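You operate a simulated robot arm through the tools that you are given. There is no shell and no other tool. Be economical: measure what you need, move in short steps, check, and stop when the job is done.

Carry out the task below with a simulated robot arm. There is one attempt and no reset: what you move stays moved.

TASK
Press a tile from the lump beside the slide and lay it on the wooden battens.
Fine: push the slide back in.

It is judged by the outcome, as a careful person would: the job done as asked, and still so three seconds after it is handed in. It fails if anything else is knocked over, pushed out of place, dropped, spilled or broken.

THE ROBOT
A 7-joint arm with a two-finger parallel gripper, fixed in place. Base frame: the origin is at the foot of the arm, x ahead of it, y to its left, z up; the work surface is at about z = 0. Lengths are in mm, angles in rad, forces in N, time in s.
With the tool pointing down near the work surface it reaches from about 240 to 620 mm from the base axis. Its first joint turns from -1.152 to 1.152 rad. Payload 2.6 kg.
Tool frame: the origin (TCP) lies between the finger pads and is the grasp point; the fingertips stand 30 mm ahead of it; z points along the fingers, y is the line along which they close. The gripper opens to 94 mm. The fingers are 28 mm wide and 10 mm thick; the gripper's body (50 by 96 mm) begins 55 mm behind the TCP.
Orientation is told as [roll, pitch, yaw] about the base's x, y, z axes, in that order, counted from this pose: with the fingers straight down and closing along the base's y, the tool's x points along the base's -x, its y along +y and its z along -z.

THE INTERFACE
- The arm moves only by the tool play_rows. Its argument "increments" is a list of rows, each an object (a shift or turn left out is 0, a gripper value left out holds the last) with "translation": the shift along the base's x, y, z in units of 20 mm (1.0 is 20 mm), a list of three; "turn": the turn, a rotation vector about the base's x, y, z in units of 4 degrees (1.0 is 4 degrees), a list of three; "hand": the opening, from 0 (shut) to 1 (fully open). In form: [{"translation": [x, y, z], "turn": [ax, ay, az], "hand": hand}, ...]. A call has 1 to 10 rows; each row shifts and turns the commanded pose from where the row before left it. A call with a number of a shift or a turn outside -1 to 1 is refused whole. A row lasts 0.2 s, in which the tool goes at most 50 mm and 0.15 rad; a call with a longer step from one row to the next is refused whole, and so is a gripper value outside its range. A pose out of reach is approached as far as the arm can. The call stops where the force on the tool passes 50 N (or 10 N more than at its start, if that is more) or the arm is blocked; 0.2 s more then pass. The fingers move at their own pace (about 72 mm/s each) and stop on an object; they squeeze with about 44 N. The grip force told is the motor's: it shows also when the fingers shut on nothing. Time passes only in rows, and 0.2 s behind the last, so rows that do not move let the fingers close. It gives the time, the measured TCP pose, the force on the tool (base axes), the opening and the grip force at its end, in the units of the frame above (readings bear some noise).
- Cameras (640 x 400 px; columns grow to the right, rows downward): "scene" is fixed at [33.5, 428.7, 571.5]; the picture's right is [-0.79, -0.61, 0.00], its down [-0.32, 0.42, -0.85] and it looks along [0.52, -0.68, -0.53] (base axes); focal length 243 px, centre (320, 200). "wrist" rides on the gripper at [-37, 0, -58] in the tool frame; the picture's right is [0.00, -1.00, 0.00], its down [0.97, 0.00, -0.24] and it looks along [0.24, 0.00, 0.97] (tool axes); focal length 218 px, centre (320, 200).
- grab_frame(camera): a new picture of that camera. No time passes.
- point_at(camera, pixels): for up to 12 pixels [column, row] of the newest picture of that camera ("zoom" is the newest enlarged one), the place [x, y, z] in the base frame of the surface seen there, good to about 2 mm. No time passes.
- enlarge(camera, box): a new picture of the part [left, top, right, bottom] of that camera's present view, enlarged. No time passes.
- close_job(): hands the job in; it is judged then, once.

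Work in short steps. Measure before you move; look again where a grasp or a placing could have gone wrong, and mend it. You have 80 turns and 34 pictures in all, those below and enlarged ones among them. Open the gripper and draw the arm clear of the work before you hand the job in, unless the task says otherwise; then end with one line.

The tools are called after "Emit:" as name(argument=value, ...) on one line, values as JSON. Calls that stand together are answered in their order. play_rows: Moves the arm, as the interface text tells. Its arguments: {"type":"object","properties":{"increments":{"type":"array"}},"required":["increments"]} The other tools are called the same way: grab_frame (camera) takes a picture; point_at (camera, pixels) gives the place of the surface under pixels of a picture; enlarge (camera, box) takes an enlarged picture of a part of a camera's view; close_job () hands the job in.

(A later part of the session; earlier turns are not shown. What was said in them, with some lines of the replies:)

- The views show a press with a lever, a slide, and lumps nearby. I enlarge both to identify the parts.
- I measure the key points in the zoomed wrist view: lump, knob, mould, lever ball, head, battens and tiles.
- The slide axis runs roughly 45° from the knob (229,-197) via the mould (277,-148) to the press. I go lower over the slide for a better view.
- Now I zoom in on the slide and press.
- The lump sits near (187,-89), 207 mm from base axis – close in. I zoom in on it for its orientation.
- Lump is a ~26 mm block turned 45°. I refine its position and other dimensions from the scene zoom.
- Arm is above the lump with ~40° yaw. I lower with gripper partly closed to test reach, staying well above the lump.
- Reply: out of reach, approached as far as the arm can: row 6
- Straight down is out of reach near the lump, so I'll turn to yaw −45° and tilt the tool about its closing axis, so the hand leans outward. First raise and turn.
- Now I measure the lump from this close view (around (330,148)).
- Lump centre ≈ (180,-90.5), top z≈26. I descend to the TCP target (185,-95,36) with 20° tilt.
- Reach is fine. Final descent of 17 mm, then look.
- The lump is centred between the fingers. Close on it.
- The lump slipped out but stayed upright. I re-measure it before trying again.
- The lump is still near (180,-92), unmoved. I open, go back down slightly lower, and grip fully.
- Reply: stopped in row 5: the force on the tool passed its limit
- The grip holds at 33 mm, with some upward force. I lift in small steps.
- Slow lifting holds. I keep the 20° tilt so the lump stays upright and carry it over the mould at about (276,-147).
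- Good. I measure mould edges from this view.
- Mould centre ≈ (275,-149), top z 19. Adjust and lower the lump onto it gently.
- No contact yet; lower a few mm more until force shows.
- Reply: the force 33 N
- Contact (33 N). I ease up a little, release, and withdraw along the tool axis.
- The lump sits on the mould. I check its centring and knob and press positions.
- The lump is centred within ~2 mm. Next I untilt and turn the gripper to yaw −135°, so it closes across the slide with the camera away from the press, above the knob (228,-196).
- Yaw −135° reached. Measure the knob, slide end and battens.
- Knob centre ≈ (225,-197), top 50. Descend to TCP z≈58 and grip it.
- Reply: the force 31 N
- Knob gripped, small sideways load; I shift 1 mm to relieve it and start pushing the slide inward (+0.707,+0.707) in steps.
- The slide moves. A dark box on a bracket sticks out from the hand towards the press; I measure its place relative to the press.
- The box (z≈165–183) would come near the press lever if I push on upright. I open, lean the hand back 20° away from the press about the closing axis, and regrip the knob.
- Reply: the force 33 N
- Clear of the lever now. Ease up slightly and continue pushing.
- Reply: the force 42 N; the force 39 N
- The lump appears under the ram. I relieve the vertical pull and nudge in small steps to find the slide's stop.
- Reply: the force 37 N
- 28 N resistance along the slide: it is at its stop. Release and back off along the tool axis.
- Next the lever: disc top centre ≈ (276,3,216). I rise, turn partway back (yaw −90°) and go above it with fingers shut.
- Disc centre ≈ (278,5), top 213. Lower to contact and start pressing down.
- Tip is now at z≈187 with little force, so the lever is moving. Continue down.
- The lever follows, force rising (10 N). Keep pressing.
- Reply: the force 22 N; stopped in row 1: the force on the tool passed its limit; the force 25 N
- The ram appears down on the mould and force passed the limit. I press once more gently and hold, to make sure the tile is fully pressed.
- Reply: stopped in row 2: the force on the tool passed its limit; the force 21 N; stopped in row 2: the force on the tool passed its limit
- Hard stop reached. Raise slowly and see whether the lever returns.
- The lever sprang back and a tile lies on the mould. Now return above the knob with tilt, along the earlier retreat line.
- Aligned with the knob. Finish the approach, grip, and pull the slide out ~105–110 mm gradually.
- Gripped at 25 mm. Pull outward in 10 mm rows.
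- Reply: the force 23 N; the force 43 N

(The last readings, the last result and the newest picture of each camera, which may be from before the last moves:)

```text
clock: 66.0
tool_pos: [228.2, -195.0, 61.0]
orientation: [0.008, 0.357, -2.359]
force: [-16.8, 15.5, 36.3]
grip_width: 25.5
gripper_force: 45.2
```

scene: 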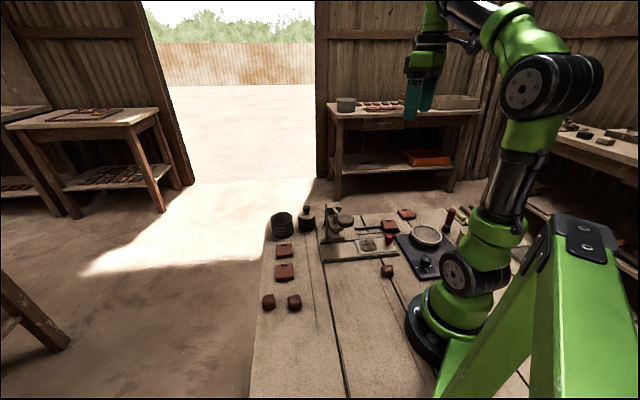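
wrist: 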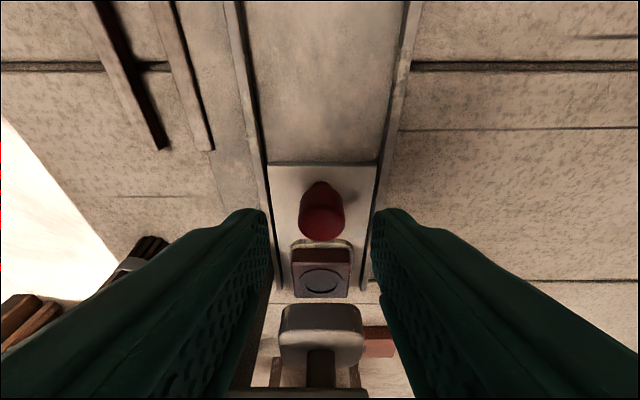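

The slide is out far enough. Release, retreat and turn back to yaw −45° for picking the tile (gripping along the slide).

Emit:
play_rows(increments=[{"hand": 0.45}, {"hand": 0.45}, {"translation": [-0.12, -0.12, 0.47]}, {"translation": [-0.24, -0.24, 0.94]}, {"translation": [-0.24, -0.24, 0.94]}, {"translation": [0, 0, 0.94], "turn": [-0.707, 0.707, 0]}, {"translation": [0, 0, 0.94], "turn": [-0.707, 0.707, 0]}, {"translation": [0.3, 0.3, 0.5], "turn": [-0.707, 0.707, 0]}, {"translation": [0.4, 0.4, 0], "turn": [-0.707, 0.707, 0]}, {"translation": [0.4, 0.4, 0], "turn": [-0.707, 0.707, 0], "hand": 0.75}])

Emit:
play_rows(increments=[{"translation": [0.4, 0.4, 0], "turn": [0, 0, 1]}, {"translation": [0.4, 0.4, 0], "turn": [0, 0, 1]}, {"translation": [0.4, 0.4, 0], "turn": [0, 0, 1]}, {"translation": [0.4, 0.4, 0], "turn": [0, 0, 1]}, {"turn": [0, 0, 1]}, {"turn": [0, 0, 1]}, {"turn": [0, 0, 1]}, {"turn": [0, 0, 1]}, {"turn": [0, 0, 1]}, {"turn": [0, 0, 1]}])

Emit:
play_rows(increments=[{"turn": [0, 0, 1]}, {"turn": [0, 0, 1]}, {"turn": [0, 0, 1]}, {"turn": [0, 0, 1]}, {"turn": [0, 0, 1]}, {"turn": [0, 0, 1]}, {"turn": [0, 0, 1]}, {"turn": [0, 0, 1]}, {"turn": [0, 0, 1]}, {"turn": [0, 0, 1]}])

Emit:
play_rows(increments=[{"turn": [0, 0, 1]}, {"turn": [0, 0, 1]}, {"turn": [0, 0, 0.5]}, {}])

Emit:
grab_frame(camera="wrist")

```text
clock: 68.2
tool_pos: [237.4, -186.6, 157.1]
orientation: [0.007, 0.002, -2.357]
force: [-0.7, 0.2, -0.1]
grip_width: 70.4
gripper_force: 0.0
```

```text
clock: 70.4
tool_pos: [268.7, -154.5, 156.6]
orientation: [0.007, 0.002, -1.655]
force: [-0.6, -0.5, -0.4]
grip_width: 70.6
gripper_force: 0.1
```

```text
clock: 72.6
tool_pos: [270.1, -155.5, 158.4]
orientation: [0.005, 0.005, -0.959]
force: [0.5, -0.2, 0.6]
grip_width: 70.4
gripper_force: 0.1
```

```text
clock: 73.6
tool_pos: [270.2, -155.0, 155.9]
orientation: [0.007, 0.004, -0.784]
force: [0.1, 0.1, 0.1]
grip_width: 70.6
gripper_force: 0.0
```

```text
5 pictures are left
```

wrist: 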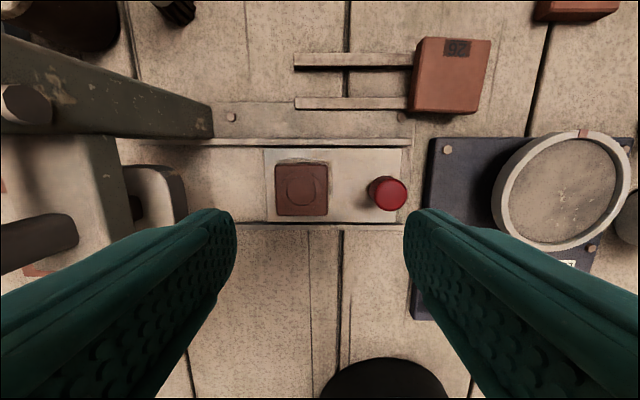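

A clear tile lies on the mould (275–328, 163–215). Measure the tile, battens and neighbour tile.

Emit:
point_at(camera="wrist", pixels=[[278, 190], [325, 190], [302, 167], [302, 212], [302, 190], [298, 60], [298, 103], [410, 60], [405, 103], [416, 75], [350, 60], [350, 103]])

Emit:
point_at(camera="wrist", pixels=[[350, 54], [350, 67], [350, 98], [350, 109], [270, 190], [333, 190], [450, 43], [450, 105], [420, 60], [485, 70], [302, 156], [388, 190]])

```text
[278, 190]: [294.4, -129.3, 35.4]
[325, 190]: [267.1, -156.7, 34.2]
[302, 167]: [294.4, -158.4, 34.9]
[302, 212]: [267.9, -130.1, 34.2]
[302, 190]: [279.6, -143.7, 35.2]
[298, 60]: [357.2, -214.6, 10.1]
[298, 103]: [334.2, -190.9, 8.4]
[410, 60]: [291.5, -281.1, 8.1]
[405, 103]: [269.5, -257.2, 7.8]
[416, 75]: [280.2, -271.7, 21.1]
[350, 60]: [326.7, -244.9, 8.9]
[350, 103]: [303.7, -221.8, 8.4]
```

```text
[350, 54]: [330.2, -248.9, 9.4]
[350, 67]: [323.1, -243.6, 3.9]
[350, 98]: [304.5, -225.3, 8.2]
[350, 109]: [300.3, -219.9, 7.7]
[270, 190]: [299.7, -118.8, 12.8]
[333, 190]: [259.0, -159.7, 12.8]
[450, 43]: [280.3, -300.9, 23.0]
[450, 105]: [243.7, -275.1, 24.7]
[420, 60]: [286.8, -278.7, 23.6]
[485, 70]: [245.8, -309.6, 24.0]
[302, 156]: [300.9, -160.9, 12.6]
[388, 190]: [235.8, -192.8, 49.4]
```

Tile centre ≈ (281,-144), top 35, bottom ≈19. Descend to TCP z≈53 and grip.

Emit:
play_rows(increments=[{"translation": [0.27, 0.28, -0.5]}, {"translation": [0.27, 0.28, -0.8]}, {"translation": [0, 0, -1]}, {"translation": [0, 0, -1]}, {"translation": [0, 0, -1]}, {"translation": [0, 0, -0.5]}, {"translation": [0, 0, -0.3]}, {}])

Emit:
grab_frame(camera="wrist")

```text
clock: 75.4
tool_pos: [280.2, -142.7, 55.0]
orientation: [0.007, 0.004, -0.784]
force: [0.5, 0.3, 0.1]
grip_width: 70.5
gripper_force: 0.1
```

```text
4 pictures are left
```

wrist: 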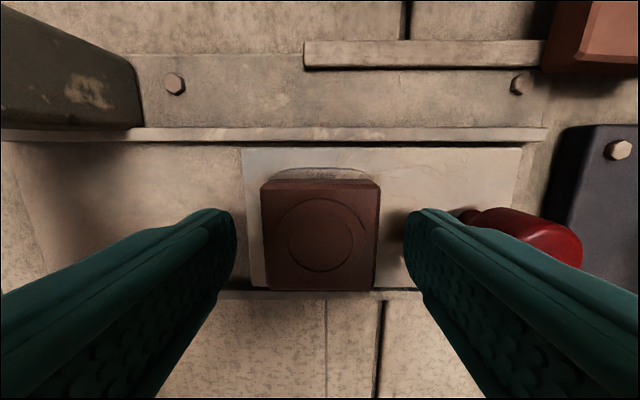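

Tile is centred between the fingers. Lower 1.5 mm and close.

Emit:
play_rows(increments=[{"translation": [0, 0, -0.08]}, {"hand": 0.3}, {}, {}, {}])

Emit:
play_rows(increments=[{"translation": [0, 0, 0.15]}, {"translation": [0, 0, 0.25]}, {"translation": [0, 0, 0.4]}, {"translation": [0, 0, 0.4]}, {"translation": [0, 0, 0.4]}, {}])

```text
clock: 76.6
tool_pos: [280.1, -142.1, 53.9]
orientation: [0.005, 0.004, -0.784]
force: [-0.2, 0.0, 0.2]
grip_width: 42.8
gripper_force: 44.3
```

```text
clock: 78.0
tool_pos: [279.1, -144.2, 83.9]
orientation: [0.007, 0.004, -0.784]
force: [1.2, 0.3, -0.2]
grip_width: 42.7
gripper_force: 44.0
```

Tile held (42.7 mm). Carry it to the battens: TCP target (314,-232), clear of the neighbour tile.

Emit:
play_rows(increments=[{"translation": [0.1, -0.25, 0.1]}, {"translation": [0.2, -0.5, 0]}, {"translation": [0.2, -0.5, 0]}, {"translation": [0.2, -0.5, 0]}, {"translation": [0.2, -0.5, 0]}, {"translation": [0.2, -0.5, 0]}, {"translation": [0.2, -0.5, 0]}, {"translation": [0.2, -0.5, 0]}, {"translation": [0.2, -0.5, 0]}, {"translation": [0, -0.2, 0]}])

Emit:
grab_frame(camera="wrist")

```text
clock: 80.2
tool_pos: [316.0, -233.8, 86.5]
orientation: [0.007, 0.003, -0.786]
force: [-0.6, 0.1, -0.7]
grip_width: 42.7
gripper_force: 44.2
```

```text
3 pictures are left
```

wrist: 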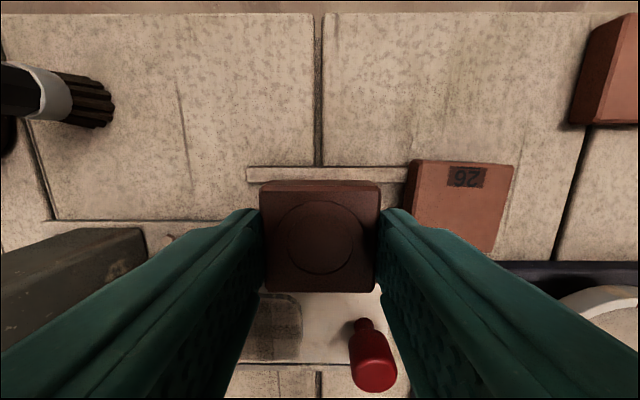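

Position s≈58, n≈−389: over the battens. Lower gently.

Emit:
play_rows(increments=[{"translation": [-0.06, 0.06, -0.5]}, {"translation": [0, 0, -0.5]}, {"translation": [0, 0, -0.5]}, {"translation": [0, 0, -0.35]}, {"translation": [0, 0, -0.1]}, {}])

Emit:
play_rows(increments=[{"translation": [0, 0, -0.05]}, {"translation": [0, 0, -0.05]}, {}])

```text
clock: 81.6
tool_pos: [314.5, -231.7, 46.7]
orientation: [0.007, 0.004, -0.785]
force: [-0.5, -0.7, -1.4]
grip_width: 42.9
gripper_force: 43.7
```

```text
clock: 82.4
tool_pos: [313.6, -232.3, 46.2]
orientation: [0.007, 0.004, -0.785]
force: [0.3, 1.3, 0.0]
grip_width: 42.8
gripper_force: 44.3
```

Emit:
play_rows(increments=[{"translation": [0, 0, -0.05]}, {"translation": [0, 0, -0.04]}, {}])

```text
clock: 83.2
tool_pos: [313.8, -231.4, 44.4]
orientation: [0.007, 0.003, -0.786]
force: [0.6, 0.4, -0.8]
grip_width: 42.6
gripper_force: 43.9
```

No contact yet; continue in 1 mm steps.

Emit:
play_rows(increments=[{"translation": [0, 0, -0.05]}, {}])

Emit:
play_rows(increments=[{"translation": [0, 0, -0.05]}, {}])

```text
clock: 83.8
tool_pos: [314.2, -232.0, 43.2]
orientation: [0.007, 0.004, -0.786]
force: [-1.3, -0.5, 4.6]
grip_width: 42.9
gripper_force: 43.7
```

```text
clock: 84.4
tool_pos: [313.3, -231.3, 43.1]
orientation: [0.008, 0.001, -0.786]
force: [-6.3, 3.1, 23.8]
grip_width: 42.8
gripper_force: 44.0
```

Contact (24 N). Ease 0.6 mm, release to 58 mm, and rise straight up.

Emit:
play_rows(increments=[{"translation": [0, 0, 0.03]}, {"hand": 0.6}, {}, {"translation": [0, 0, 0.4]}, {"translation": [0, 0, 1]}, {"translation": [0, 0, 1]}, {"translation": [0, 0, 1]}, {"translation": [-0.3, 0.3, 1]}, {}])

Emit:
grab_frame(camera="wrist")

```text
clock: 86.4
tool_pos: [307.0, -225.6, 130.3]
orientation: [0.006, 0.004, -0.784]
force: [0.8, 0.1, -0.3]
grip_width: 56.4
gripper_force: 0.1
```

```text
2 pictures are left
```

wrist: 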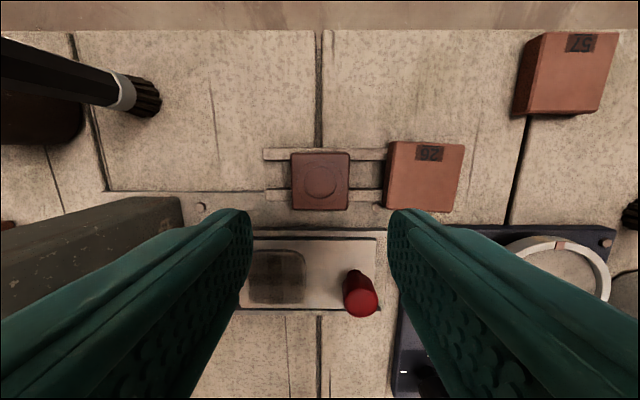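

The tile sits squarely across both battens. Now the slide: with shut fingers I go to the outer side of the knob (TCP ≈ (208,-214)) and push it in.

Emit:
play_rows(increments=[{"translation": [-0.5, 0.06, 0], "hand": 0}, {"translation": [-0.5, 0.06, 0]}, {"translation": [-0.5, 0.06, 0]}, {"translation": [-0.5, 0.06, 0]}, {"translation": [-0.6, 0.06, 0]}, {"translation": [-0.6, 0.06, 0]}, {"translation": [-0.6, 0.06, 0]}, {"translation": [-0.6, 0.06, 0]}, {"translation": [-0.55, 0.1, 0]}, {}])

Emit:
grab_frame(camera="wrist")

```text
clock: 88.6
tool_pos: [208.6, -215.1, 129.8]
orientation: [0.007, 0.003, -0.785]
force: [0.3, -0.1, -0.5]
grip_width: 0.2
gripper_force: 32.8
```

```text
1 pictures are left
```

wrist: 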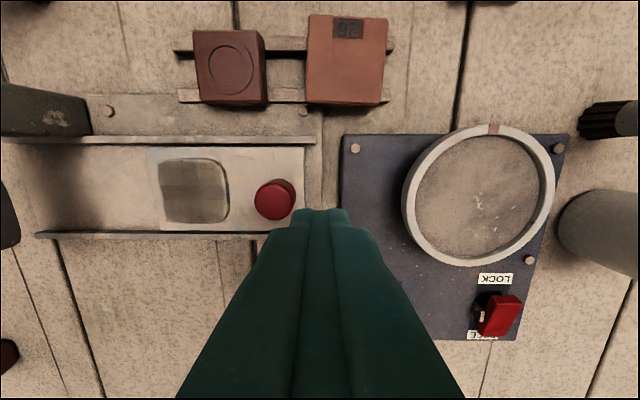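

Emit:
point_at(camera="wrist", pixels=[[273, 200], [258, 200], [290, 200], [273, 184], [273, 214], [345, 180], [408, 190], [350, 148]])

```text
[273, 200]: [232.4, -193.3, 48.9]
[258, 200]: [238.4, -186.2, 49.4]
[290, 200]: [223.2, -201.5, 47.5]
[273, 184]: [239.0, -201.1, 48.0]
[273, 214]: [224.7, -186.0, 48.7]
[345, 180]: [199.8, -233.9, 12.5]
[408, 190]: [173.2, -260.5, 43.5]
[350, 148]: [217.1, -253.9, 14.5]
```

Knob at (232,-194); the fingers will come down 9 mm outside it. Descend to z≈60 and start pushing.

Emit:
play_rows(increments=[{"translation": [0, 0, -1]}, {"translation": [0.03, -0.03, -1]}, {"translation": [0, 0, -1]}, {"translation": [0, 0, -0.5]}, {"translation": [0.2, 0.2, 0]}, {"translation": [0.3, 0.3, 0]}, {"translation": [0.35, 0.35, 0]}, {"translation": [0.35, 0.35, 0]}, {"translation": [0.35, 0.35, 0]}, {}])

```text
clock: 90.8
tool_pos: [239.6, -183.1, 60.4]
orientation: [0.006, 0.004, -0.781]
force: [-0.7, 0.5, -0.3]
grip_width: 0.0
gripper_force: 33.1
```

Pushing smoothly. Continue.

Emit:
play_rows(increments=[{"translation": [0.35, 0.35, 0]}, {"translation": [0.35, 0.35, 0]}, {"translation": [0.35, 0.35, 0]}, {"translation": [0.35, 0.35, 0]}, {"translation": [0.35, 0.35, 0]}, {"translation": [0.25, 0.25, 0]}, {}])

Emit:
play_rows(increments=[{"translation": [0.12, 0.12, 0]}, {"translation": [0.1, 0.1, 0]}, {"translation": [0.08, 0.08, 0]}, {}])

```text
clock: 92.4
tool_pos: [279.6, -144.3, 61.5]
orientation: [0.008, 0.003, -0.786]
force: [-0.5, 0.1, -1.0]
grip_width: 0.0
gripper_force: 33.0
```

```text
clock: 93.4
tool_pos: [285.8, -137.6, 60.4]
orientation: [0.006, 0.004, -0.783]
force: [-1.0, -1.0, 0.7]
grip_width: 0.0
gripper_force: 33.6
```

Emit:
play_rows(increments=[{"translation": [0.07, 0.07, 0]}, {"translation": [0.07, 0.07, 0]}, {}])

Emit:
play_rows(increments=[{"translation": [0.05, 0.05, 0]}, {"translation": [0.05, 0.05, 0]}, {}])

```text
clock: 94.2
tool_pos: [289.0, -135.2, 59.6]
orientation: [0.005, 0.003, -0.786]
force: [-7.2, -8.4, 0.1]
grip_width: 0.0
gripper_force: 32.9
```

```text
clock: 95.0
tool_pos: [288.8, -134.7, 60.5]
orientation: [0.002, 0.005, -0.789]
force: [-24.2, -24.9, 3.3]
grip_width: 0.1
gripper_force: 32.7
```

The slide is against its stop (35 N). Back off, rise, open the gripper and draw the arm clear.

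Emit:
play_rows(increments=[{"translation": [-0.3, -0.3, 0]}, {"translation": [-0.3, -0.3, 0.3]}, {"translation": [-0.2, -0.2, 1]}, {"translation": [0, 0, 1]}, {"translation": [0, 0, 1]}, {"translation": [0, 0, 1]}, {"translation": [0, 0, 1], "hand": 1}, {"translation": [0, 0, 1]}, {"translation": [-0.5, -0.5, 1]}, {"translation": [-0.5, -0.5, 1]}])

Emit:
enlarge(camera="scene", box=[255, 180, 475, 320])

```text
clock: 97.2
tool_pos: [253.6, -167.9, 226.4]
orientation: [0.007, 0.004, -0.786]
force: [-0.1, -0.3, 0.1]
grip_width: 94.2
gripper_force: 0.1
```

```text
2.86 times, centred on (365, 250) of scene
```

zoom: 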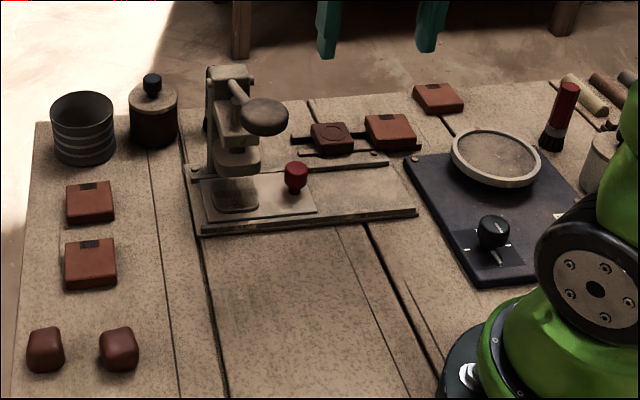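

The picture shows the tile lying on the battens, the slide in, and everything else in its place. I hand the job in.

Emit:
close_job()

```text
The job is handed in.
```

The tile is pressed and laid on the battens, the slide is pushed back in to its stop, and the arm is drawn clear with the gripper open.
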